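You operate a simulated robot arm through the tools that you are given. There is no shell and no other tool. Be economical: measure what you need, move in short steps, check, and stop when the job is done.

Carry out the task below with a simulated robot arm. There is one attempt and no reset: what you move stays moved.

TASK
Take the grey mailing bag and leave it on the roof of the drying cabinet. Take the green wax tin and leave it on the middle of the finishing table. Turn the ageing dial to LIGHT. Put the green stock can on the shelf of the finishing table. Put the measuring cup two in the inside of the steel sink. Do these in any order. Set down upright: grey mailing bag, green stock can, measuring cup two.

It is judged by the outcome, as a careful person would: the job done as asked, and still so three seconds after it is handed in. It fails if anything else is knocked over, pushed out of place, dropped, spilled or broken.

THE ROBOT
A 7-joint arm with a two-finger parallel gripper on a trunk, on a base that drives. Base frame: it is fixed to the floor where the robot stands at the start and does not move with it; the origin is under the middle of the robot, x ahead of it, y to its left, z up; the surface under the hand at the start is at about z = 0.86. Readings come in m, degrees, newtons and seconds.
With the tool pointing down near the work surface it reaches from about 0.28 to 0.72 m from the robot's upright axis, wherever it stands. Its first joint turns from -166.0 to 166.0 degrees. Places, roughly: ageing dial [-0.4, -2.8, 0.9]; green stock can [-5.5, -2.5, 1]; green wax tin [0.75, -2, 0.75]; grey mailing bag (17x10x15 cm) [0.5, -0.1, 0.9]; inside of the steel sink [-2, -2.9, 0.7]; measuring cup two [-5.5, -2.25, 1]; middle of the finishing table (80x15 cm) [-3.32, -0.74, 0.8]; roof of the drying cabinet [-2.7, -2.9, 1.5]; shelf of the finishing table [-3.2, -0.8, 0.3]. Payload 3.43 kg.
The TCP is the grasp point between the finger pads, 0.034 m short of the fingertips. In the tool frame z runs along the fingers and y along their closing line. The gripper opens to 0.128 m. The fingers are 0.024 m wide and 0.012 m thick; the gripper's body (0.048 by 0.13 m) begins 0.096 m behind the TCP.
Orientation is that of the tool frame in the base frame, as a unit quaternion [w, x, y, z]. With the fingers straight down and closing along the base's y, the tool's x points along the base's -x, its y along +y and its z along -z.

THE INTERFACE
- The arm moves only by the tool arm_command. Its argument "motion" is a list of rows, each a list of 7 numbers: the turn, a rotation vector about the base's x, y, z in degrees, then the shift along the base's x, y, z in m, then the finger opening in m, from 0 to 0.128. In form: [[wx, wy, wz, dx, dy, dz, fingers], ...]. A call has 1 to 10 rows; each row is the pose to reach, as a shift and turn from the pose commanded when the call began. A row lasts 0.2 s, in which the tool goes at most 0.05 m and 8.6 degrees; a call with a longer step from one row to the next is refused whole, and so is a gripper value outside its range. Where a pose cannot be reached the arm comes as near as it can. A force on the tool above 40 N (or 10 N above the force at the start of the call, whichever is more), or a blocked arm, ends the call early, and 0.2 s more pass. Each finger travels about 0.108 m/s and halts on what it meets, pressing with about 36 N; the grip force reading is that of the motor and also rises with nothing between the fingers. The clock runs only during rows and for 0.2 s after the last one: add rows that repeat a pose to give the fingers time. It gives the time, the measured TCP pose, the force on the tool (base axes), the opening and the grip force at its end, in the units of the frame above (readings bear some noise), with the torque about the TCP (base axes, N m) and any sound that the robot's microphone picked up, and new pictures: "pictures" is both (left out), scene, wrist or none.
- Cameras (640 x 400 px; columns grow to the right, rows downward): "scene" is now at [0.0047, 0.129, 1.4674]; the picture's right is [-0.11, -0.99, 0.00], its down [-0.37, 0.04, -0.93] and it looks along [0.92, -0.10, -0.37] (base axes); focal length 254 px, centre (320, 200). "wrist" rides on the gripper at [0.076, -0.011, -0.16] in the tool frame; the picture's right is [0.15, 0.99, 0.00], its down [-0.88, 0.13, -0.46] and it looks along [-0.45, 0.07, 0.89] (tool axes); focal length 234 px, centre (320, 200).
- slide_trunk(by): slides the trunk up (or, below 0, down) by that many m; the arm and the scene camera ride with it, the base frame stays. It gives what a move gives, with no picture.
- base_move(legs): drives the robot by 1 to 6 legs, each [ahead, left, turn to the left] in m, m and degrees, along the robot's own axes; the way and the turn of a leg run together, so that a leg with both is an arc; at most 1.5 m and 180 degrees a leg. The arm and the cameras ride along, it lands a little off, and it stops where it bumps. It gives what a move gives, and a new picture of the scene camera.
- aim_head(pan, tilt): turns the head with the scene camera to pan (to the left, within 86 degrees either way) and tilt (down, from -29 to 69), counted from straight ahead of the robot. It gives what a move gives, and a new picture of the scene camera.
- locate(camera, pixels): there is no depth. For up to 12 entries [column, row, z] of the newest picture of that camera ("zoom" is the newest enlarged one), the place [x, y] in the base frame at which the ray of that pixel passes the height z, good to about 0.002 m. It takes no simulated time.
- inspect(camera, box): a new picture of the part [left, top, right, bottom] of that camera's present view, enlarged. It takes no simulated time.
- finish_job(): hands the job in; it is judged then, once.

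Keep the steps short. Do not move on a guess: measure, check each grasp and each placing, and mend mistakes. In all there are 110 turns and 260 pictures (those below and enlarged ones count). Leave the gripper open and the arm clear of the work at the hand-in unless told otherwise, and finish with a single line.

The tools are called after "Call:" by a JSON object that holds its "op" and its "data". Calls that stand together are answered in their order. arm_command: Moves the arm, as the interface text tells. Its arguments: {"type":"object","properties":{"motion":{"type":"array"},"pictures":{"type":"string","enum":["both","scene","wrist","none"]}},"required":["motion"]} The other tools are called the same way: slide_trunk (by) slides the trunk up or down; base_move (legs) drives the base; aim_head (pan, tilt) turns the head that bears the scene camera; locate (camera, pixels) gives the place at which the rays of pixels pass given heights; inspect (camera, box) takes an enlarged picture of a part of a camera's view; finish_job () hands the job in.

At the start:

```text
time: 0.0
ee_pos: [0.3405, 0.0594, 1.1256]
tool_rot: [-0.002, 0.0, 1.0, -0.001]
force: [1.1, 0.1, -0.8]
moment: [-0.01, 0.0, -0.03]
width: 0.1282
gripper_force: 0.0
trunk travel left (down, up): [-0.15, 0.174]
robot x, y, heading: [0.0013, -0.0011, 0.2]
head pan, tilt: [-51.2, 68.8]
```

scene: 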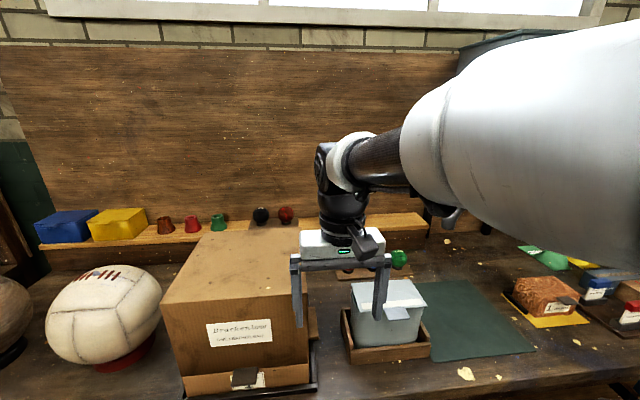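
wrist: 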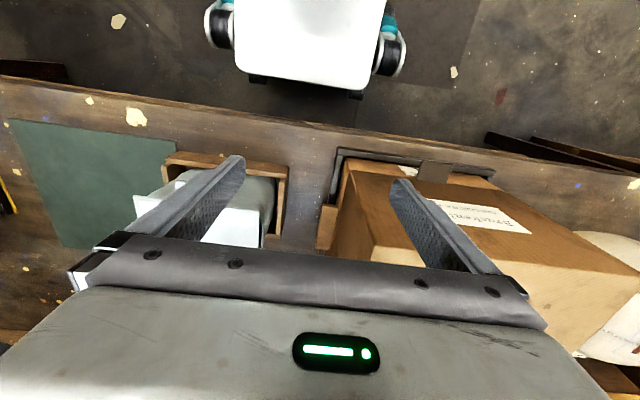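

I see the grey bag at about (388,312) in a wooden tray next to a carton. I'll zoom in on it first.

Call:
{"op": "inspect", "data": {"camera": "scene", "box": [280, 230, 460, 380]}}

Call:
{"op": "inspect", "data": {"camera": "wrist", "box": [80, 120, 360, 295]}}

Call:
{"op": "locate", "data": {"camera": "scene", "pixels": [[352, 283, 1.01], [415, 281, 1.01], [427, 303, 1.01], [362, 308, 1.01], [344, 350, 0.88], [430, 345, 0.88], [375, 345, 0.88]]}}

```text
2.67 times, centred on (370, 305) of scene
```

zoom: 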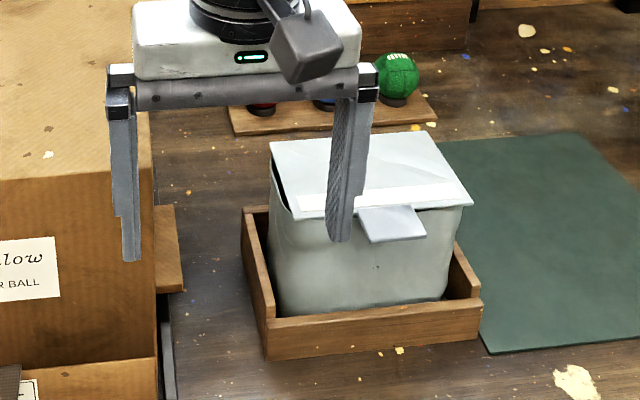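

```text
2.29 times, centred on (220, 208) of wrist
```

zoom: 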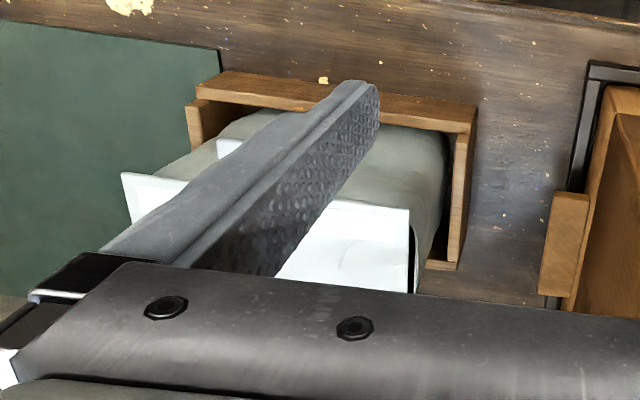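

```text
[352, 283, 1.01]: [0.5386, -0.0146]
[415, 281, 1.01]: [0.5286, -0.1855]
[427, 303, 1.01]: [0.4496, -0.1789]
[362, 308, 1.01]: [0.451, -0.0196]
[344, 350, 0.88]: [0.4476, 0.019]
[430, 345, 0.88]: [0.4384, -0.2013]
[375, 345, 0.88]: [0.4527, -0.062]
```

The bag is about 10 cm deep in x, so the fingers should close along x. I'll rise clear of the carton, then turn the tool 90° while moving right.

Call:
{"op": "arm_command", "data": {"motion": [[0, 0, 8, 0, -0.02, 0.03, 0.128], [0, 0, 16, 0, -0.045, 0.06, 0.128], [0, 0, 24, 0, -0.07, 0.08, 0.128], [0, 0, 32, 0, -0.1, 0.08, 0.128], [0, 0, 40, 0, -0.13, 0.08, 0.128], [0, 0, 48, 0, -0.16, 0.08, 0.128], [0, 0, 56, 0.03, -0.16, 0.08, 0.128], [0, 0, 64, 0.06, -0.16, 0.08, 0.128], [0, 0, 72, 0.1, -0.16, 0.08, 0.128], [0, 0, 80, 0.14, -0.16, 0.08, 0.128]], "pictures": "none"}}

Call:
{"op": "arm_command", "data": {"motion": [[0, 0, 5, 0, 0, 0, 0.128], [0, 0, 10, 0.007, 0, 0, 0.128], [0, 0, 10, 0.007, 0, 0, 0.128]]}}

```text
time: 2.2
ee_pos: [0.4787, -0.1027, 1.207]
tool_rot: [-0.002, -0.643, 0.765, -0.001]
force: [-0.3, -1.0, 0.6]
moment: [0.01, -0.04, -0.01]
width: 0.1281
gripper_force: 0.1
trunk travel left (down, up): [-0.15, 0.174]
robot x, y, heading: [0.0023, -0.0033, 0.0]
head pan, tilt: [-51.2, 68.8]
```

```text
time: 3.0
ee_pos: [0.4866, -0.1016, 1.2064]
tool_rot: [0.001, 0.708, -0.706, 0.001]
force: [0.7, -0.2, -0.5]
moment: [0.02, 0.0, 0.0]
width: 0.128
gripper_force: 0.1
trunk travel left (down, up): [-0.15, 0.174]
robot x, y, heading: [-0.0014, 0.0005, 0.1]
head pan, tilt: [-51.2, 68.8]
```

scene: 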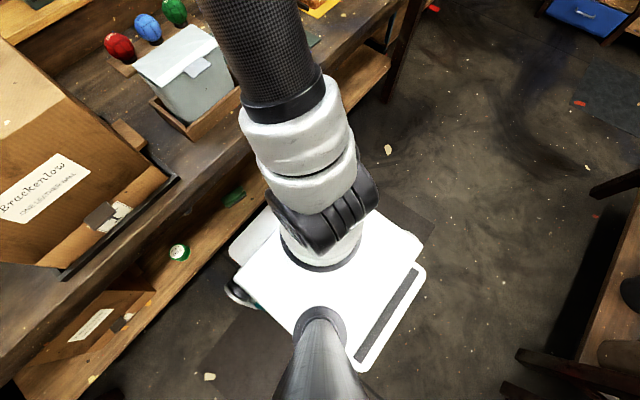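
wrist: 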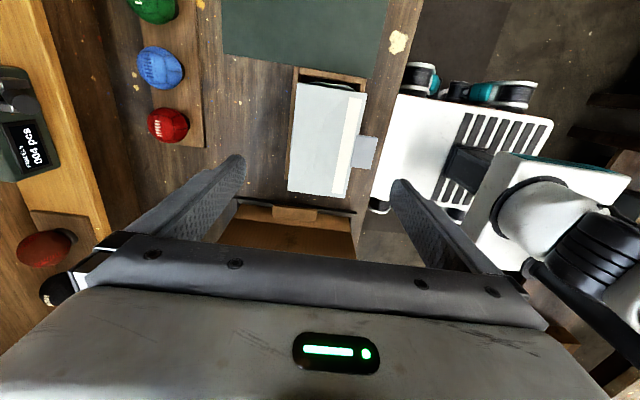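

The wrist view shows the bag's lid from above. I'll measure its corners.

Call:
{"op": "locate", "data": {"camera": "wrist", "pixels": [[297, 82, 1.02], [366, 92, 1.02], [350, 197, 1.02], [287, 190, 1.02], [375, 168, 1.0], [357, 200, 0.9]]}}

Call:
{"op": "aim_head", "data": {"pan": -10, "tilt": 30}}

```text
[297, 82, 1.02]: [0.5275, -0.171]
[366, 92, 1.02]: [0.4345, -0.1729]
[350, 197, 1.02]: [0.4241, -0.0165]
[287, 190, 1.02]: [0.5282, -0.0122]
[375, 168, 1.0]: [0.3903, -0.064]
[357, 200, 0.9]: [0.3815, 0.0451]
```

```text
time: 4.1
ee_pos: [0.4859, -0.1005, 1.2067]
tool_rot: [0.001, 0.708, -0.707, 0.002]
force: [1.1, 0.3, 0.4]
moment: [0.0, 0.02, 0.0]
width: 0.1283
gripper_force: 0.1
trunk travel left (down, up): [-0.15, 0.174]
robot x, y, heading: [-0.0002, 0.0037, 0.3]
head pan, tilt: [-10.0, 30.0]
```

scene: 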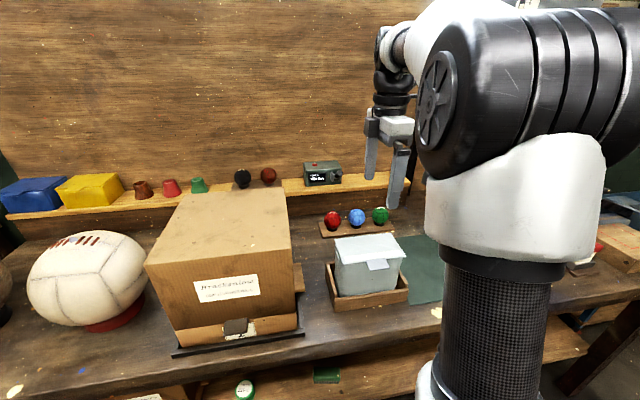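

Call:
{"op": "inspect", "data": {"camera": "scene", "box": [315, 220, 425, 310]}}

Call:
{"op": "inspect", "data": {"camera": "wrist", "box": [240, 60, 420, 220]}}

```text
4.44 times, centred on (370, 265) of scene
```

zoom: 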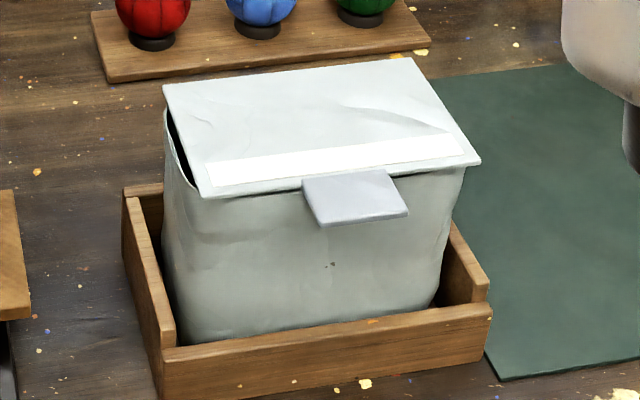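

```text
2.50 times, centred on (330, 140) of wrist
```

zoom: 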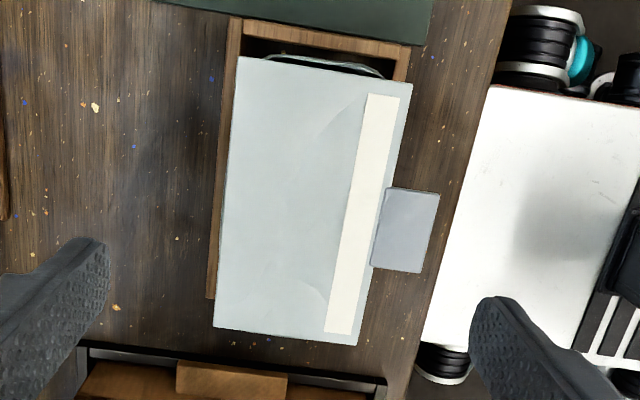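

I'll check the lid's height by cross-checking both cameras at several heights.

Call:
{"op": "locate", "data": {"camera": "zoom", "pixels": [[237, 55, 1.0], [412, 82, 1.0], [357, 345, 1.0], [213, 327, 1.0], [385, 187, 1.0], [440, 193, 1.0], [422, 272, 1.0], [371, 265, 1.0], [237, 55, 1.04], [412, 82, 1.04], [357, 345, 1.04], [213, 327, 1.04]]}}

Call:
{"op": "locate", "data": {"camera": "scene", "pixels": [[334.7, 239.1, 1.0], [390.3, 232.8, 1.0], [406.1, 256.7, 1.0], [344.8, 264.4, 1.0], [334.7, 239.1, 1.04], [390.3, 232.8, 1.04], [406.1, 256.7, 1.04], [344.8, 264.4, 1.04], [366, 262, 1.0], [389.5, 268.5, 1.0]]}}

```text
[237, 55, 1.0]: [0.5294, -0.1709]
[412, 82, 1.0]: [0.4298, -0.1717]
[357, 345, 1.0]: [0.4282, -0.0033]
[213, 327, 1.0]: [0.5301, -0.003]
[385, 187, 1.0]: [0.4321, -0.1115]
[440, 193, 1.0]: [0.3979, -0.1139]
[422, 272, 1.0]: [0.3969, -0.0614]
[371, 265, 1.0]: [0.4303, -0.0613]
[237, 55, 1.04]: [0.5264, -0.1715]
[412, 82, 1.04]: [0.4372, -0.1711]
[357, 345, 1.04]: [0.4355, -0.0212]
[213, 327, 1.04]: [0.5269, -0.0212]
```

```text
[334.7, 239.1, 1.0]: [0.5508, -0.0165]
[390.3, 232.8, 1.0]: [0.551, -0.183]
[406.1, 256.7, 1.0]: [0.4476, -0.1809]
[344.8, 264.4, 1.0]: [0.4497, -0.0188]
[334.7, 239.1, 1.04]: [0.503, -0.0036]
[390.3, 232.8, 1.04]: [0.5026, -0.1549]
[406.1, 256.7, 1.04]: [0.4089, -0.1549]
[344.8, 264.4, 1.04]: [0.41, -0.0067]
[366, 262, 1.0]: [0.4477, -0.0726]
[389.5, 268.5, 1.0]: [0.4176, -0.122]
```

The lid is at z≈1.018, spanning x .432–.529 and y −.171 to −.011. The front tab covers y −.113 to −.066, so I'll come down just right of it at y=−0.133. I'll stop partway to check.

Call:
{"op": "arm_command", "data": {"motion": [[0, 0, 0, -0.0055, -0.032, 0, 0.128], [0, 0, 0, -0.0055, -0.032, -0.05, 0.128], [0, 0, 0, -0.0055, -0.032, -0.1, 0.128], [0, 0, 0, -0.0055, -0.032, -0.14, 0.128], [0, 0, 0, -0.0055, -0.032, -0.14, 0.128]]}}

```text
time: 5.3
ee_pos: [0.4826, -0.1295, 1.0645]
tool_rot: [0.001, 0.707, -0.707, 0.001]
force: [-1.3, 0.0, 0.0]
moment: [0.01, 0.0, 0.05]
width: 0.128
gripper_force: 0.1
trunk travel left (down, up): [-0.15, 0.174]
robot x, y, heading: [-0.0016, 0.0002, -0.0]
head pan, tilt: [-10.0, 30.0]
```

scene: 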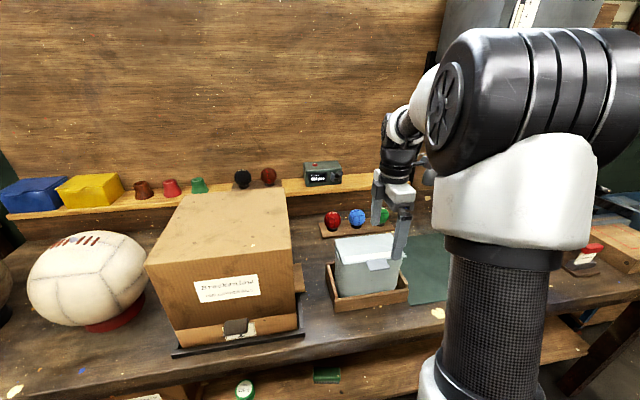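
wrist: 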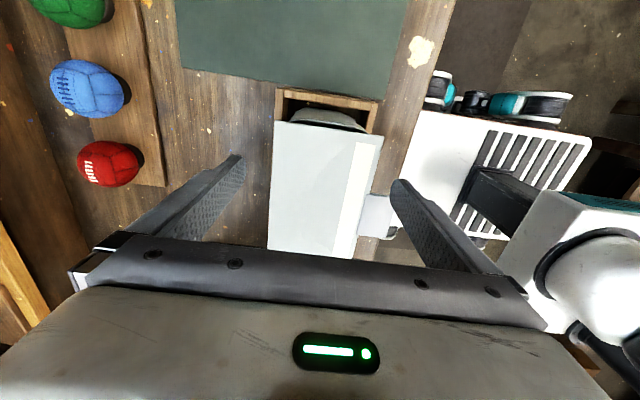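

Call:
{"op": "locate", "data": {"camera": "wrist", "pixels": [[365, 195, 1.018], [392, 197, 1.018], [275, 121, 1.018], [383, 134, 1.018], [360, 215, 1.018], [270, 215, 1.018]]}}

Call:
{"op": "inspect", "data": {"camera": "scene", "box": [315, 170, 445, 310]}}

```text
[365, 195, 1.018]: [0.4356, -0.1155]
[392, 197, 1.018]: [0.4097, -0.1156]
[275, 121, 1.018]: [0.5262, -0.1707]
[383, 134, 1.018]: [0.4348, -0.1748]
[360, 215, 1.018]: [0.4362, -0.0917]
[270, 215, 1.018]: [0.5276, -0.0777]
```

```text
2.86 times, centred on (380, 240) of scene
```

zoom: 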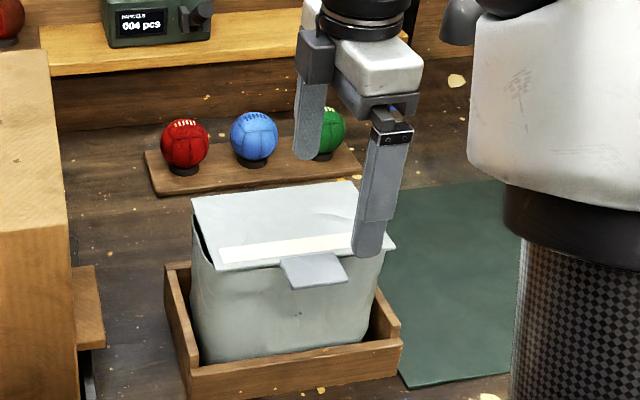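

Clearance to the tab is about 5 mm. I'll shift 4 mm right, go down, then close.

Call:
{"op": "arm_command", "data": {"motion": [[0, 0, 0, -0.001, -0.004, 0, 0.128], [0, 0, 0, -0.001, -0.004, -0.04, 0.128], [0, 0, 0, -0.001, -0.004, -0.08, 0.128], [0, 0, 0, -0.001, -0.004, -0.12, 0.128], [0, 0, 0, -0.001, -0.004, -0.12, 0.128], [0, 0, 0, -0.001, -0.004, -0.12, 0.09], [0, 0, 0, -0.001, -0.004, -0.12, 0.07], [0, 0, 0, -0.001, -0.004, -0.12, 0.07]]}}

```text
time: 6.8
ee_pos: [0.4914, -0.1348, 0.9441]
tool_rot: [0.005, -0.707, 0.707, -0.008]
force: [19.3, -3.3, -16.8]
moment: [0.02, 0.57, -0.25]
width: 0.1048
gripper_force: 30.5
trunk travel left (down, up): [-0.15, 0.174]
robot x, y, heading: [0.0037, -0.001, 0.2]
head pan, tilt: [-10.0, 30.0]
stopped in row 7: the force on the tool passed its limit at 46 N (the readings are from after the stop); the commanded pose is now the measured one
```

scene: 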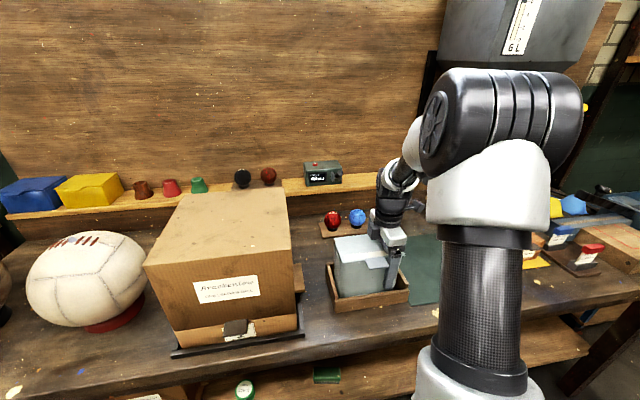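
wrist: 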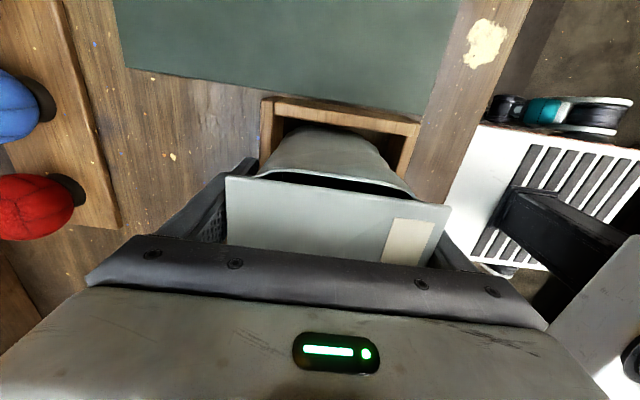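

The fingers touched at 0.105 and the arm centred itself to x≈0.491. Now I'll tighten and wait.

Call:
{"op": "arm_command", "data": {"motion": [[0, 0, 0, 0, 0, 0, 0.085], [0, 0, 0, 0, 0, 0, 0.085], [0, 0, 0, 0, 0, 0, 0.085]], "pictures": "none"}}

```text
time: 7.6
ee_pos: [0.4902, -0.134, 0.9427]
tool_rot: [0.004, -0.707, 0.707, -0.008]
force: [27.2, -2.2, -20.4]
moment: [-0.22, 0.4, -0.51]
width: 0.1051
gripper_force: 16.8
trunk travel left (down, up): [-0.15, 0.174]
robot x, y, heading: [0.0043, 0.0016, -0.2]
head pan, tilt: [-10.0, 30.0]
```

A side force of 27 N remains. I'll ease +x a few mm to relieve it while closing fully.

Call:
{"op": "arm_command", "data": {"motion": [[0, 0, 0, 0.004, 0, 0.0, 0.06], [0, 0, 0, 0.006, 0, 0.002, 0.03], [0, 0, 0, 0.006, 0, 0.002, 0.03]]}}

```text
time: 8.4
ee_pos: [0.4922, -0.1335, 0.9445]
tool_rot: [-0.001, 0.707, -0.707, 0.004]
force: [-2.3, 1.1, -21.7]
moment: [-0.58, 1.09, 0.16]
width: 0.104
gripper_force: 35.8
trunk travel left (down, up): [-0.15, 0.174]
robot x, y, heading: [-0.0013, -0.0045, 0.0]
head pan, tilt: [-10.0, 30.0]
```

scene: 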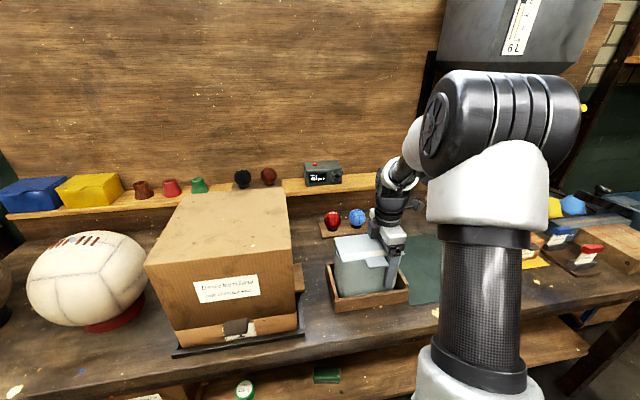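
wrist: 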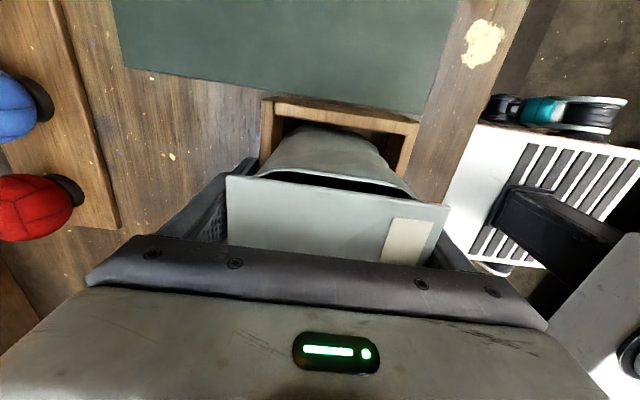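

Grip is 36 N. I'll lift 3 cm slowly and check for tilt.

Call:
{"op": "arm_command", "data": {"motion": [[0, 0, 0, 0, 0, 0.01, 0.02], [0, 0, 0, 0, 0, 0.02, 0.02], [0, 0, 0, 0, 0, 0.03, 0.02], [0, 0, 0, 0, 0, 0.03, 0.02]]}}

```text
time: 8.9
ee_pos: [0.4921, -0.135, 0.953]
tool_rot: [-0.001, 0.707, -0.707, 0.001]
force: [11.1, -2.7, -16.0]
moment: [-0.18, 0.38, -0.17]
width: 0.1047
gripper_force: 36.1
trunk travel left (down, up): [-0.15, 0.174]
robot x, y, heading: [-0.0047, 0.0006, 0.4]
head pan, tilt: [-10.0, 30.0]
stopped in row 2: the force on the tool passed its limit at 78 N (the readings are from after the stop); the commanded pose is now the measured one
```

scene: 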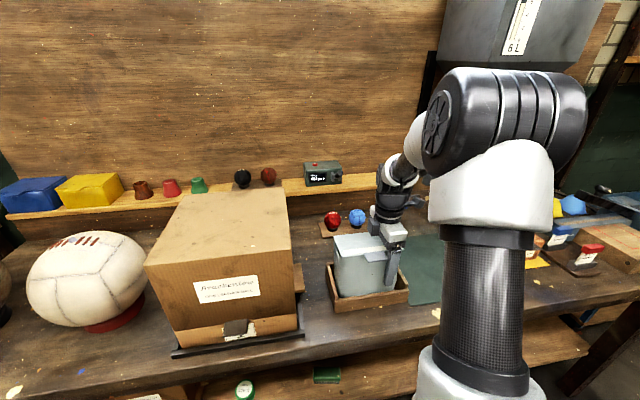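
wrist: 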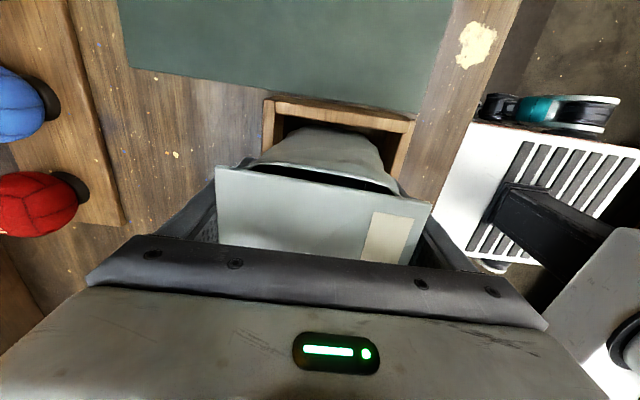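

Lifting met 78 N, so something is snagged. I'll look closely.

Call:
{"op": "inspect", "data": {"camera": "scene", "box": [315, 200, 425, 315]}}

Call:
{"op": "inspect", "data": {"camera": "wrist", "box": [180, 80, 480, 290]}}

```text
3.48 times, centred on (370, 258) of scene
```

zoom: 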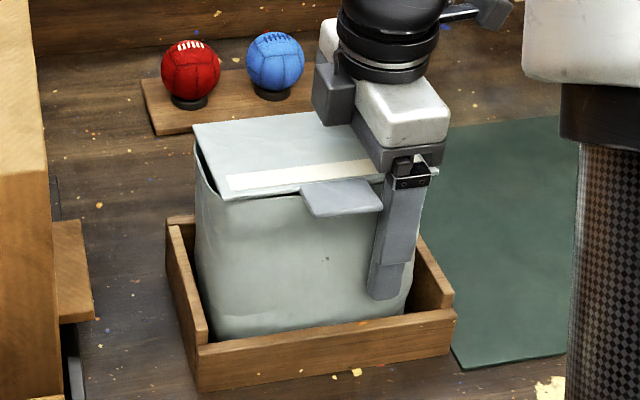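

```text
1.90 times, centred on (330, 185) of wrist
```

zoom: 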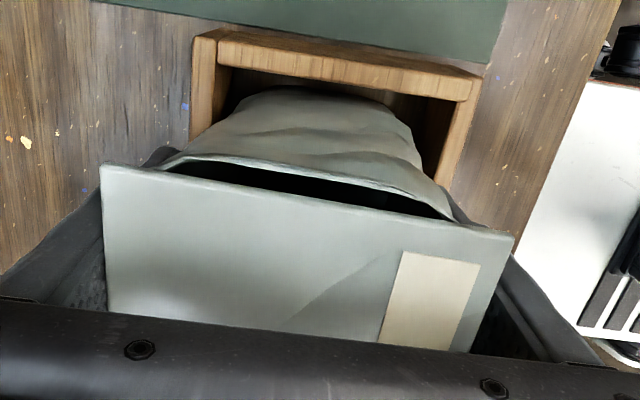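

The off-centre grip seems to tilt and wedge the bag in the tray. I'll release, rise and look.

Call:
{"op": "arm_command", "data": {"motion": [[0, 0, 0, 0, 0, -0.006, 0.06], [0, 0, 0, 0, 0, -0.006, 0.128], [0, 0, 0, 0, 0, -0.006, 0.128], [0, 0, 0, 0, 0, 0.03, 0.128], [0, 0, 0, 0, 0, 0.08, 0.128], [0, 0, 0, 0, -0.01, 0.13, 0.128], [0, 0, 0, 0, -0.02, 0.18, 0.128], [0, 0, 0, 0, -0.02, 0.18, 0.128]]}}

Call:
{"op": "inspect", "data": {"camera": "scene", "box": [315, 200, 425, 315]}}

```text
refused: row 6 steps farther than a row can; nothing moved
```

```text
3.48 times, centred on (370, 258) of scene
```

zoom: 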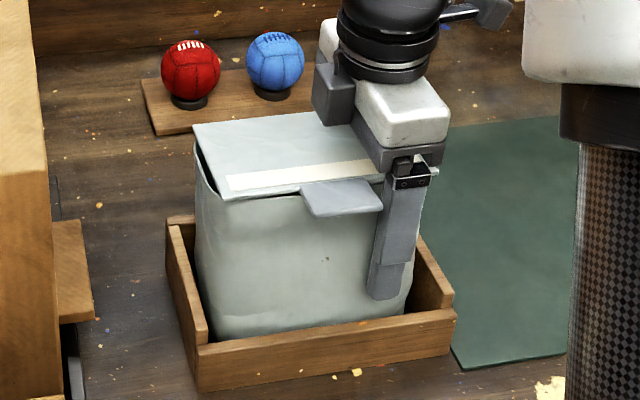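

Call:
{"op": "arm_command", "data": {"motion": [[0, 0, 0, 0, 0, -0.006, 0.06], [0, 0, 0, 0, 0, -0.006, 0.128], [0, 0, 0, 0, 0, -0.006, 0.128], [0, 0, 0, 0, 0, 0.03, 0.128], [0, 0, 0, 0, 0, 0.075, 0.128], [0, 0, 0, 0, -0.01, 0.12, 0.128], [0, 0, 0, 0, -0.02, 0.165, 0.128], [0, 0, 0, 0, -0.02, 0.165, 0.128]]}}

Call:
{"op": "inspect", "data": {"camera": "scene", "box": [315, 200, 425, 315]}}

Call:
{"op": "inspect", "data": {"camera": "wrist", "box": [200, 60, 440, 230]}}

```text
time: 10.7
ee_pos: [0.4909, -0.1538, 1.122]
tool_rot: [0.001, 0.707, -0.707, 0.001]
force: [-0.2, -0.5, -0.4]
moment: [0.02, -0.01, -0.01]
width: 0.1281
gripper_force: 0.1
trunk travel left (down, up): [-0.15, 0.174]
robot x, y, heading: [-0.0013, 0.0018, 0.1]
head pan, tilt: [-10.0, 30.0]
```

scene: 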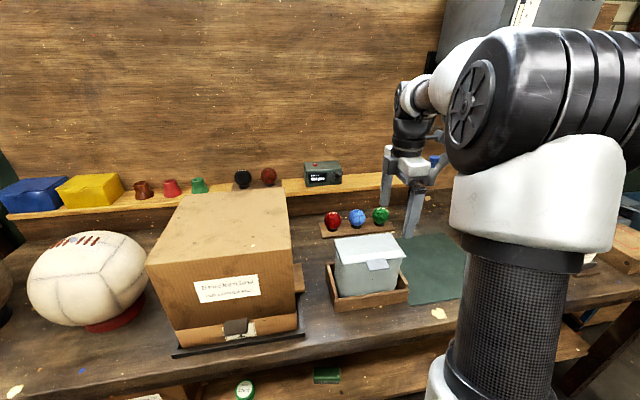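
wrist: 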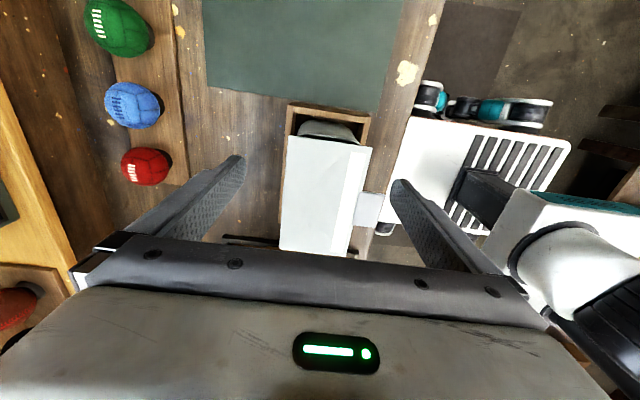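

```text
3.48 times, centred on (370, 258) of scene
```

zoom: 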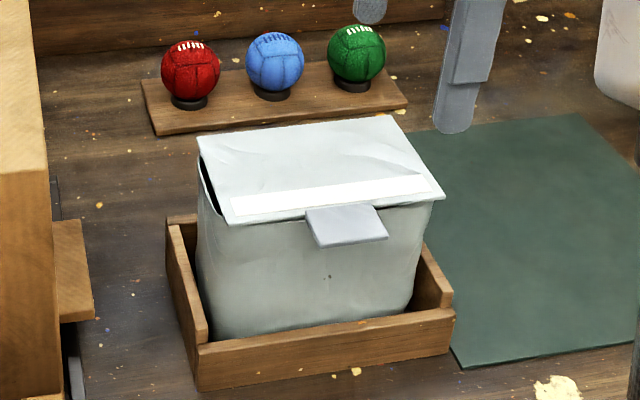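

```text
2.35 times, centred on (320, 145) of wrist
```

zoom: 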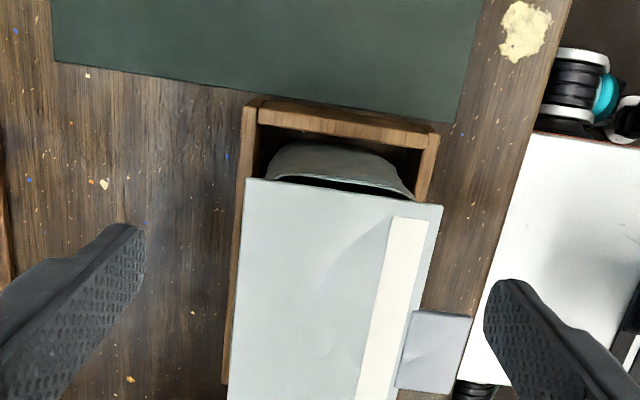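

The bag is back flat in place; only the off-centre pull tilted it. I'll re-grip near its middle with the tool leaned 45° from the right, so the front finger passes under the tab. First I'll pre-position.

Call:
{"op": "arm_command", "data": {"motion": [[7.5, 0, 0, 0, -0.01, 0, 0.128], [15, 0, 0, 0, -0.02, 0, 0.128], [22.5, 0, 0, 0, -0.03, 0, 0.128], [30, 0, 0, 0, -0.045, 0, 0.128], [37.5, 0, 0, 0, -0.06, -0.02, 0.128], [45, 0, 0, 0, -0.07, -0.04, 0.128], [45, 0, 0, 0, -0.07, -0.05, 0.128]]}}

```text
time: 12.3
ee_pos: [0.4905, -0.2246, 1.0704]
tool_rot: [0.272, -0.653, 0.653, 0.27]
force: [0.0, -1.5, 0.0]
moment: [0.01, -0.01, 0.01]
width: 0.1279
gripper_force: 0.1
trunk travel left (down, up): [-0.15, 0.174]
robot x, y, heading: [0.004, 0.0043, 0.0]
head pan, tilt: [-10.0, 30.0]
```

scene: 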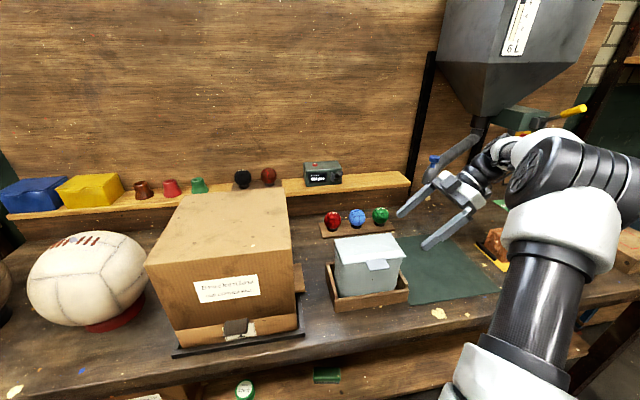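
wrist: 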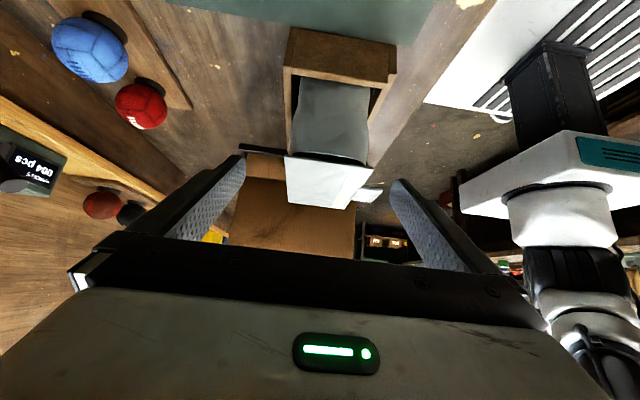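

Clear view of the bag's right end. Now I'll slide in along the tool axis.

Call:
{"op": "arm_command", "data": {"motion": [[0, 0, 0, 0, 0.025, -0.025, 0.128], [0, 0, 0, 0, 0.05, -0.052, 0.128], [0, 0, 0, 0, 0.075, -0.079, 0.128], [0, 0, 0, 0, 0.095, -0.1, 0.128], [0, 0, 0, 0, 0.1126, -0.118, 0.128], [0, 0, 0, 0, 0.1126, -0.118, 0.128]]}}

Call:
{"op": "inspect", "data": {"camera": "scene", "box": [315, 200, 425, 315]}}

```text
time: 13.7
ee_pos: [0.4899, -0.1144, 0.953]
tool_rot: [0.271, -0.654, 0.654, 0.269]
force: [0.6, 0.4, 0.4]
moment: [0.02, -0.03, -0.03]
width: 0.1282
gripper_force: 0.1
trunk travel left (down, up): [-0.15, 0.174]
robot x, y, heading: [0.0011, -0.0014, 0.0]
head pan, tilt: [-10.0, 30.0]
```

scene: 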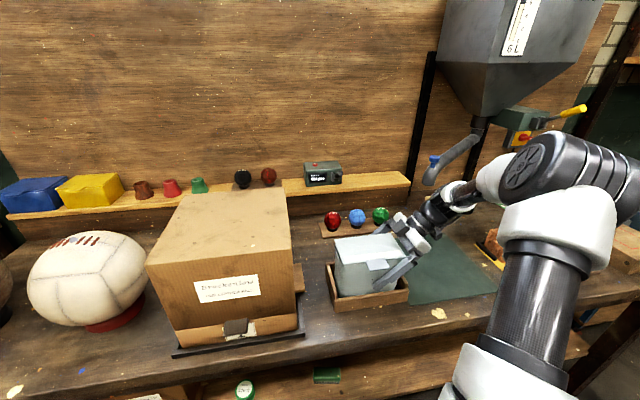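
wrist: 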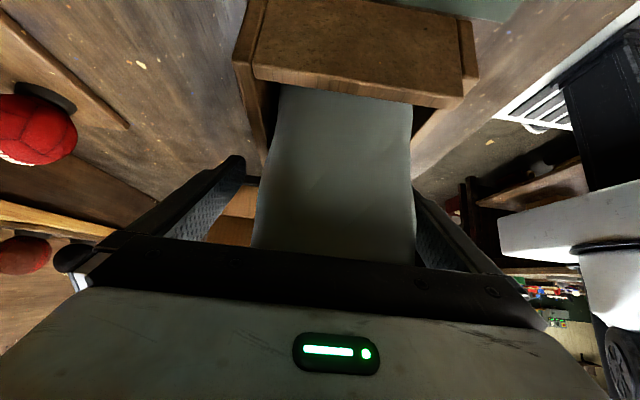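

```text
3.48 times, centred on (370, 258) of scene
```

zoom: 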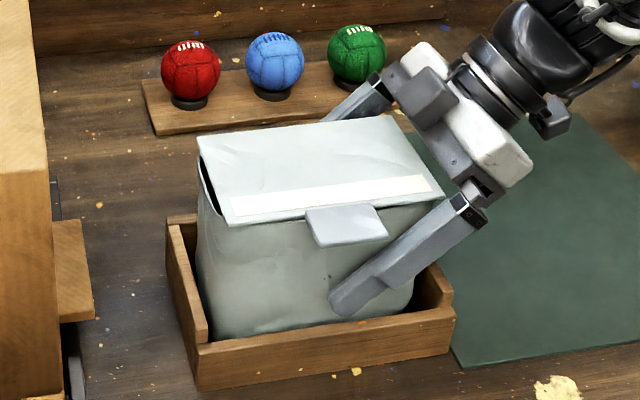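

Front finger passes under the tab. Closing.

Call:
{"op": "arm_command", "data": {"motion": [[0, 0, 0, 0, 0, 0, 0.11], [0, 0, 0, 0, 0, 0, 0.1], [0, 0, 0, 0, 0, 0, 0.095], [0, 0, 0, 0, 0, 0, 0.095]], "pictures": "wrist"}}

```text
time: 14.7
ee_pos: [0.4887, -0.1149, 0.9526]
tool_rot: [0.27, -0.654, 0.654, 0.269]
force: [-6.3, 0.5, 0.2]
moment: [0.01, 0.15, 0.01]
width: 0.0988
gripper_force: 2.9
trunk travel left (down, up): [-0.15, 0.174]
robot x, y, heading: [0.0002, 0.0005, 0.1]
head pan, tilt: [-10.0, 30.0]
```

wrist: 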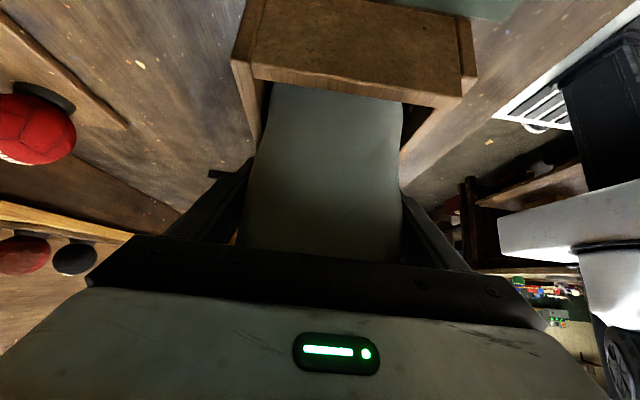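

Contact at 0.099. I'll relieve the −6 N slightly, close firmly, then lift 2 cm.

Call:
{"op": "arm_command", "data": {"motion": [[0, 0, 0, -0.002, 0, 0, 0.07], [0, 0, 0, -0.002, 0, 0, 0.04], [0, 0, 0, -0.002, 0, 0, 0.03], [0, 0, 0, -0.002, 0, 0.005, 0.03], [0, 0, 0, -0.002, 0, 0.012, 0.03], [0, 0, 0, -0.002, 0, 0.02, 0.03], [0, 0, 0, -0.002, 0, 0.02, 0.03]]}}

Call:
{"op": "inspect", "data": {"camera": "scene", "box": [315, 200, 425, 315]}}

```text
time: 16.3
ee_pos: [0.4869, -0.1128, 0.9708]
tool_rot: [-0.271, 0.654, -0.653, -0.27]
force: [-3.0, -0.5, -1.5]
moment: [-0.11, 0.2, 0.33]
width: 0.0955
gripper_force: 35.7
trunk travel left (down, up): [-0.15, 0.174]
robot x, y, heading: [0.0036, 0.001, -0.2]
head pan, tilt: [-10.0, 30.0]
```

scene: 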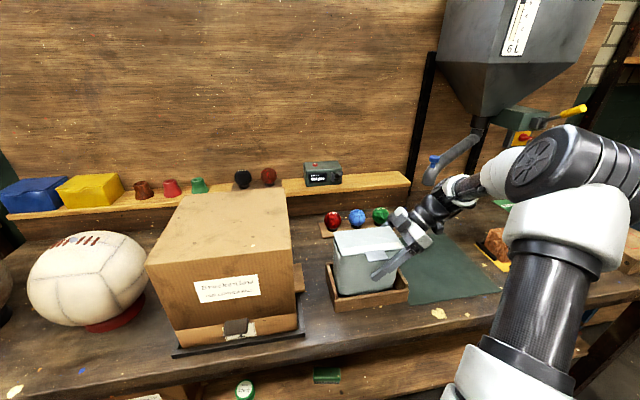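
wrist: 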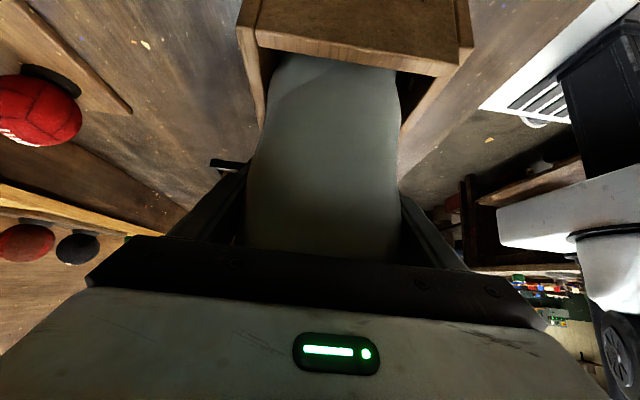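

```text
3.48 times, centred on (370, 258) of scene
```

zoom: 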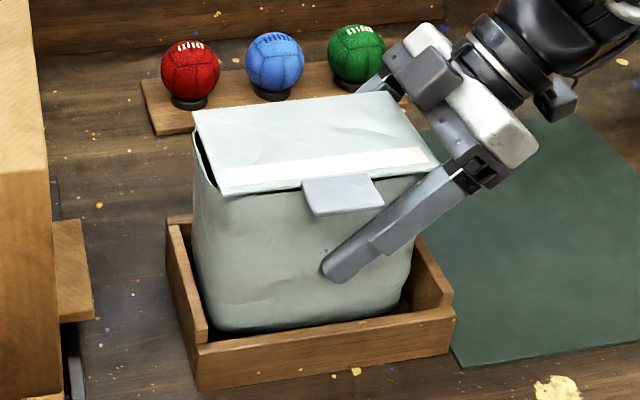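

Grip holds, bag is light and level. Lift out, clear of the tray.

Call:
{"op": "arm_command", "data": {"motion": [[0, 0, 0, 0, 0, 0.03, 0.03], [0, 0, 0, 0, 0, 0.07, 0.03], [0, 0, 0, 0, 0, 0.11, 0.03], [0, 0, 0, 0, 0, 0.15, 0.03], [0, 0, 0, 0, 0, 0.19, 0.03], [0, 0, 0, 0, 0, 0.23, 0.03], [0, 0, 0, 0, 0, 0.27, 0.03], [0, 0, 0, 0, 0, 0.3, 0.03]], "pictures": "scene"}}

```text
time: 18.1
ee_pos: [0.4874, -0.112, 1.2713]
tool_rot: [0.271, -0.653, 0.654, 0.269]
force: [-1.1, 1.1, 0.0]
moment: [-0.01, -0.04, -0.01]
width: 0.0959
gripper_force: 35.6
trunk travel left (down, up): [-0.15, 0.174]
robot x, y, heading: [-0.0007, -0.0022, -0.1]
head pan, tilt: [-10.0, 30.0]
```

scene: 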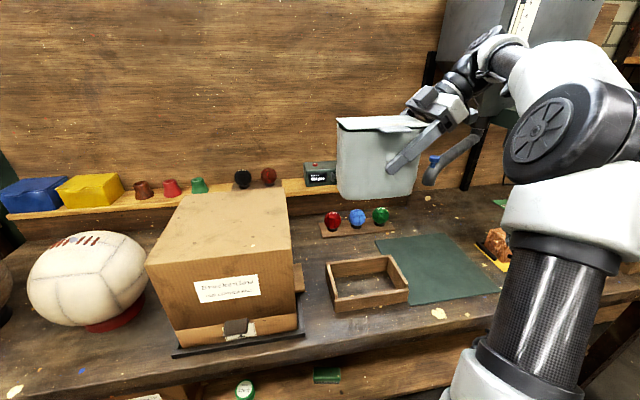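

The bag is held well. I'll back away from the bench and look around.

Call:
{"op": "base_move", "data": {"legs": [[-0.6, 0, 0]]}}

Call:
{"op": "aim_head", "data": {"pan": -86, "tilt": 15}}

```text
time: 21.4
ee_pos: [-0.0922, -0.1105, 1.2711]
tool_rot: [-0.27, 0.655, -0.652, -0.27]
force: [-1.1, -0.6, -0.6]
moment: [-0.03, 0.0, -0.01]
width: 0.0959
gripper_force: 36.0
trunk travel left (down, up): [-0.15, 0.174]
robot x, y, heading: [-0.5774, -0.0006, -0.1]
head pan, tilt: [-10.0, 30.0]
```

scene: 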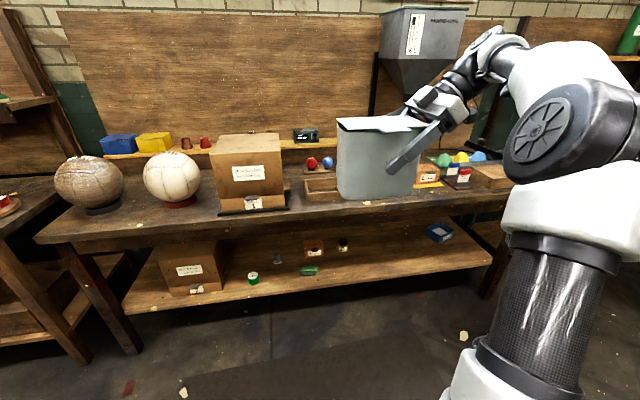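

```text
time: 22.9
ee_pos: [-0.0922, -0.1115, 1.2705]
tool_rot: [-0.271, 0.654, -0.653, -0.27]
force: [0.2, -0.6, -1.5]
moment: [0.01, 0.03, -0.02]
width: 0.0962
gripper_force: 35.7
trunk travel left (down, up): [-0.15, 0.174]
robot x, y, heading: [-0.5794, -0.0043, 0.4]
head pan, tilt: [-85.9, 15.0]
```

scene: 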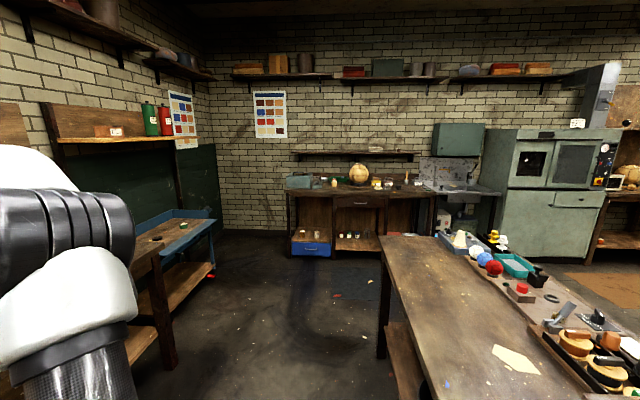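

Looking towards −y I see the sink (460,190), the cabinet (555,190) and a large table in front of me. I'll measure where they are.

Call:
{"op": "locate", "data": {"camera": "scene", "pixels": [[385, 237, 0.8], [450, 236, 0.8], [480, 400, 0.8], [378, 355, 0.0], [485, 129, 1.5], [620, 129, 1.5], [490, 255, 0.0], [590, 262, 0.0], [432, 232, 0.0], [165, 368, 0.0], [290, 255, 0.0], [440, 399, 0.8]]}}

Call:
{"op": "inspect", "data": {"camera": "scene", "box": [400, 90, 640, 270]}}

Call:
{"op": "base_move", "data": {"legs": [[0, 0, -90]]}}

```text
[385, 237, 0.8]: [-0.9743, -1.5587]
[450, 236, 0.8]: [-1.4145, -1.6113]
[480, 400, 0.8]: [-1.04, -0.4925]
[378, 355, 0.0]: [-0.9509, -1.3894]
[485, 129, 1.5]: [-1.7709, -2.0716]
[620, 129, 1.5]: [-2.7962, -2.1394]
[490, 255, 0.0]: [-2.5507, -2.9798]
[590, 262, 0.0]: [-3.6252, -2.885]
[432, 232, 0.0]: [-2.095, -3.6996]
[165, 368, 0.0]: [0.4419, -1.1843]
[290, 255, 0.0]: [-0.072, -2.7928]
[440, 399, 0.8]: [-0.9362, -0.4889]
```

```text
2.22 times, centred on (520, 180) of scene
```

zoom: 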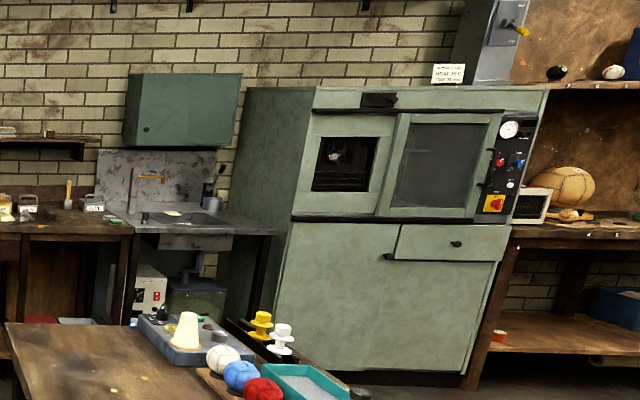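

```text
time: 24.8
ee_pos: [-0.1544, -0.2767, 1.2699]
tool_rot: [0.313, -0.531, 0.756, 0.219]
force: [-0.7, 0.0, -1.2]
moment: [0.01, 0.03, -0.03]
width: 0.0957
gripper_force: 36.0
trunk travel left (down, up): [-0.15, 0.174]
robot x, y, heading: [-0.5747, -0.0046, -19.8]
head pan, tilt: [-85.9, 15.0]
stopped in leg 1: the robot was blocked; the commanded pose is now the measured one
```

scene: 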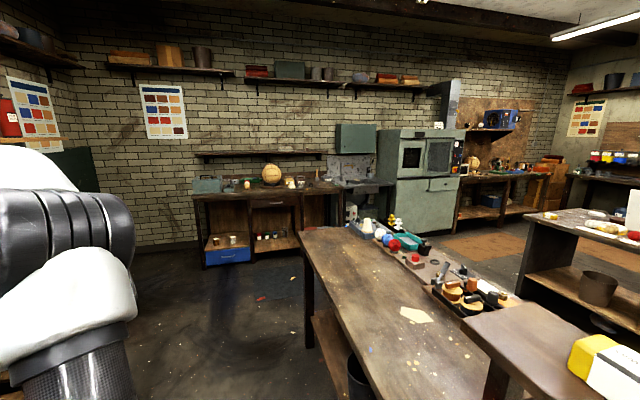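

The base bumped something behind on the right (probably the table). I'll move ahead a bit, then turn in the clear aisle.

Call:
{"op": "base_move", "data": {"legs": [[0.25, 0.08, 0], [0, 0, -70]]}}

```text
time: 29.8
ee_pos: [-0.4218, -0.5038, 1.2709]
tool_rot: [0.382, -0.006, 0.924, 0.002]
force: [-0.8, 0.0, -0.1]
moment: [-0.02, 0.03, 0.0]
width: 0.0961
gripper_force: 36.3
trunk travel left (down, up): [-0.15, 0.174]
robot x, y, heading: [-0.316, -0.018, -89.5]
head pan, tilt: [-85.9, 15.0]
```

scene: 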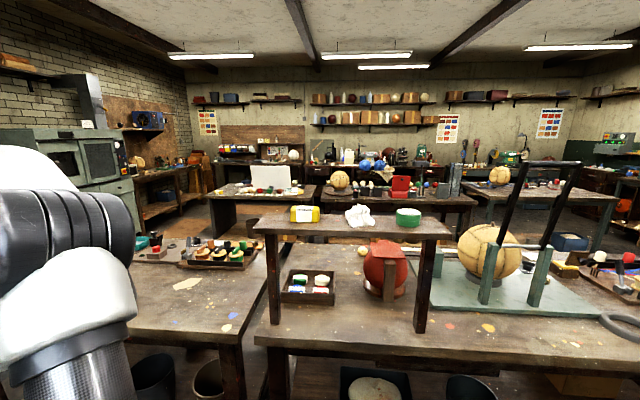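

I'm now facing −y. I'll drive ahead down the aisle at x≈−0.32 and look again.

Call:
{"op": "base_move", "data": {"legs": [[1.0, 0, -0.5], [0.85, 0, 0]]}}

Call:
{"op": "aim_head", "data": {"pan": -50, "tilt": 20}}

```text
time: 39.2
ee_pos: [-0.4146, -2.3849, 1.2705]
tool_rot: [0.382, -0.004, 0.924, 0.0]
force: [0.3, -0.3, -1.1]
moment: [0.0, 0.04, 0.0]
width: 0.0958
gripper_force: 35.9
trunk travel left (down, up): [-0.15, 0.174]
robot x, y, heading: [-0.308, -1.8945, -89.4]
head pan, tilt: [-85.9, 15.0]
```

scene: 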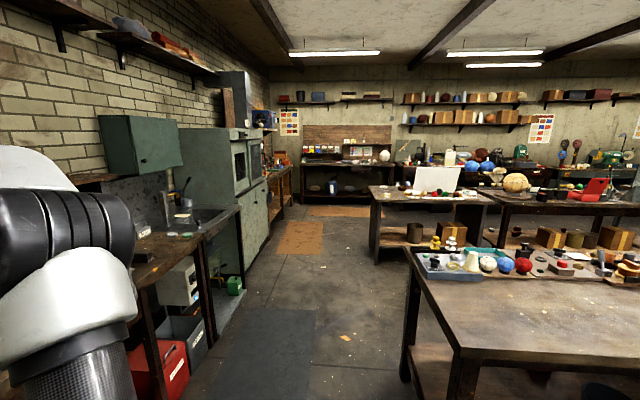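

```text
time: 40.2
ee_pos: [-0.4137, -2.3853, 1.2716]
tool_rot: [0.381, -0.004, 0.924, 0.001]
force: [-0.2, 1.7, -1.5]
moment: [0.0, 0.03, 0.01]
width: 0.0962
gripper_force: 35.8
trunk travel left (down, up): [-0.15, 0.174]
robot x, y, heading: [-0.3028, -1.8954, -89.5]
head pan, tilt: [-50.0, 20.0]
```

scene: 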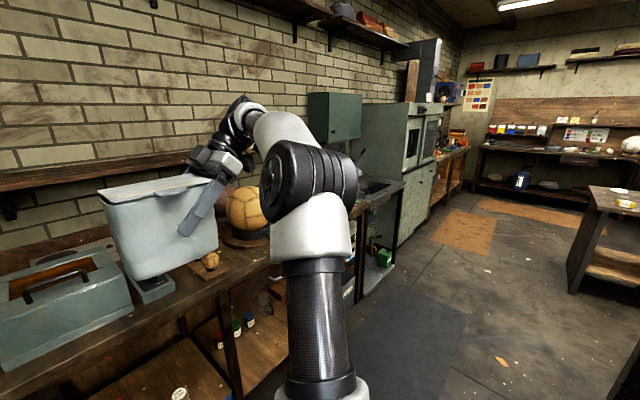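

I'll raise the trunk so the bag clears everything and check the distances to the counter and table.

Call:
{"op": "slide_trunk", "data": {"by": 0.172}}

Call:
{"op": "locate", "data": {"camera": "scene", "pixels": [[130, 312, 0.86], [270, 245, 0.86], [402, 186, 0.86], [398, 250, 0.0], [460, 152, 0.86], [372, 288, 0.0], [428, 240, 0.0]]}}

```text
time: 42.2
ee_pos: [-0.4147, -2.385, 1.443]
tool_rot: [0.382, -0.004, 0.924, 0.001]
force: [0.1, -0.2, -1.4]
moment: [-0.03, 0.04, -0.04]
width: 0.096
gripper_force: 36.1
trunk travel left (down, up): [-0.322, 0.002]
robot x, y, heading: [-0.3131, -1.8935, -89.5]
head pan, tilt: [-50.0, 20.0]
```

```text
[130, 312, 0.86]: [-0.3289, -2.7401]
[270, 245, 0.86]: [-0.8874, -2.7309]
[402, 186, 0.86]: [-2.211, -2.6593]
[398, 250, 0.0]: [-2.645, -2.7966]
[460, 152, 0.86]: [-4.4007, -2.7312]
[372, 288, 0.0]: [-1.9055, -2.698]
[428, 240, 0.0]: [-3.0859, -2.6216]
```

The counter front is at y≈−2.73, so there's an aisle at y≈−2.1. I'll strafe right (−x) along it.

Call:
{"op": "base_move", "data": {"legs": [[0.17, 0, -0.5], [0, -1.4, 0]]}}

Call:
{"op": "aim_head", "data": {"pan": -35, "tilt": 20}}

```text
time: 56.9
ee_pos: [-1.8246, -2.5484, 1.443]
tool_rot: [0.381, 0.006, 0.924, -0.003]
force: [-0.4, 0.6, -0.8]
moment: [0.0, 0.04, 0.0]
width: 0.0958
gripper_force: 35.7
trunk travel left (down, up): [-0.322, 0.002]
robot x, y, heading: [-1.7046, -2.0649, -90.9]
head pan, tilt: [-50.0, 20.0]
```

scene: 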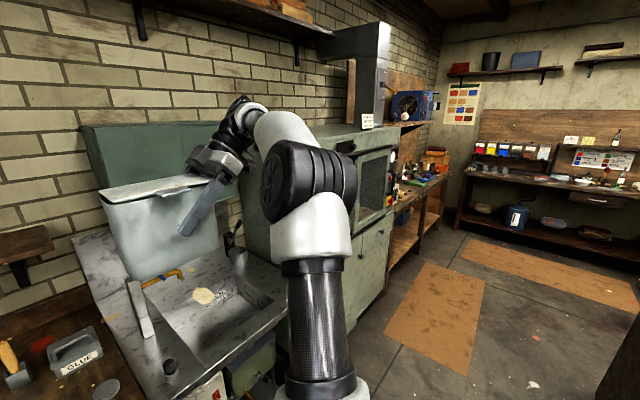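

```text
time: 57.6
ee_pos: [-1.8237, -2.548, 1.4429]
tool_rot: [0.382, 0.007, 0.924, -0.004]
force: [-1.2, 0.7, -1.1]
moment: [-0.02, 0.03, 0.0]
width: 0.0959
gripper_force: 36.0
trunk travel left (down, up): [-0.322, 0.002]
robot x, y, heading: [-1.7036, -2.0613, -90.7]
head pan, tilt: [-35.0, 20.0]
```

scene: 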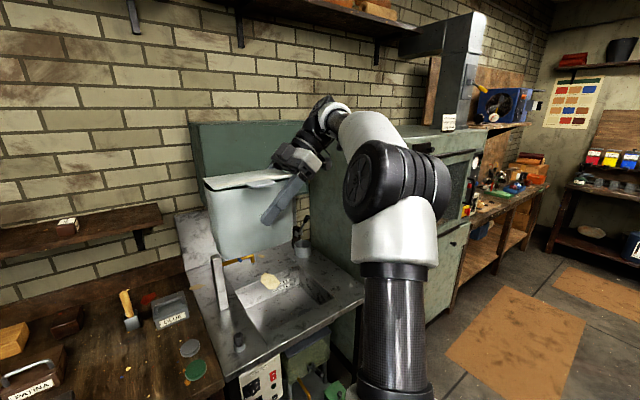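

I need TCP z≈1.66 to clear the roof. I'll raise the arm here while still in the clear.

Call:
{"op": "arm_command", "data": {"motion": [[0, 0, 0, 0, 0.01, 0.03, 0.03], [0, 0, 0, 0, 0.02, 0.06, 0.03], [0, 0, 0, 0, 0.02, 0.1, 0.03], [0, 0, 0, 0, 0.02, 0.14, 0.03], [0, 0, 0, 0, 0.02, 0.18, 0.03], [0, 0, 0, 0, 0.02, 0.22, 0.03], [0, 0, 0, 0, 0.02, 0.22, 0.03]], "pictures": "scene"}}

```text
time: 59.2
ee_pos: [-1.799, -2.4964, 1.5467]
tool_rot: [0.384, 0.008, 0.923, -0.004]
force: [0.1, -0.6, -1.1]
moment: [0.02, 0.01, 0.05]
width: 0.0955
gripper_force: 36.1
out of reach, approached as far as the arm can: row 3, 4, 5, 6, 7
trunk travel left (down, up): [-0.322, 0.002]
robot x, y, heading: [-1.7059, -2.0621, -90.9]
head pan, tilt: [-35.0, 20.0]
```

scene: 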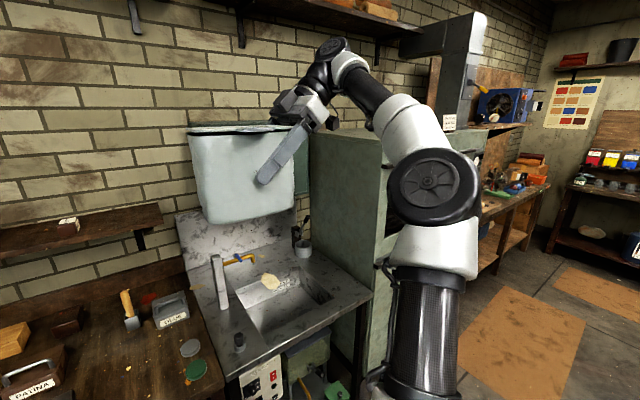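

The sideways-pointing tool can't go that high. I'll lower a bit, then yaw the tool −90° so it points forward, which brings the wrist nearer the shoulder and gains height.

Call:
{"op": "arm_command", "data": {"motion": [[0, 0, 0, 0, 0, -0.05, 0.03], [0, 0, 0, 0, 0, -0.1, 0.03], [0, 0, 0, 0, 0, -0.1, 0.03]], "pictures": "none"}}

```text
time: 60.0
ee_pos: [-1.7988, -2.4962, 1.4435]
tool_rot: [0.381, 0.006, 0.924, -0.003]
force: [0.6, 0.1, -0.7]
moment: [0.0, 0.01, 0.0]
width: 0.0956
gripper_force: 35.8
trunk travel left (down, up): [-0.322, 0.002]
robot x, y, heading: [-1.7057, -2.062, -90.9]
head pan, tilt: [-35.0, 20.0]
```

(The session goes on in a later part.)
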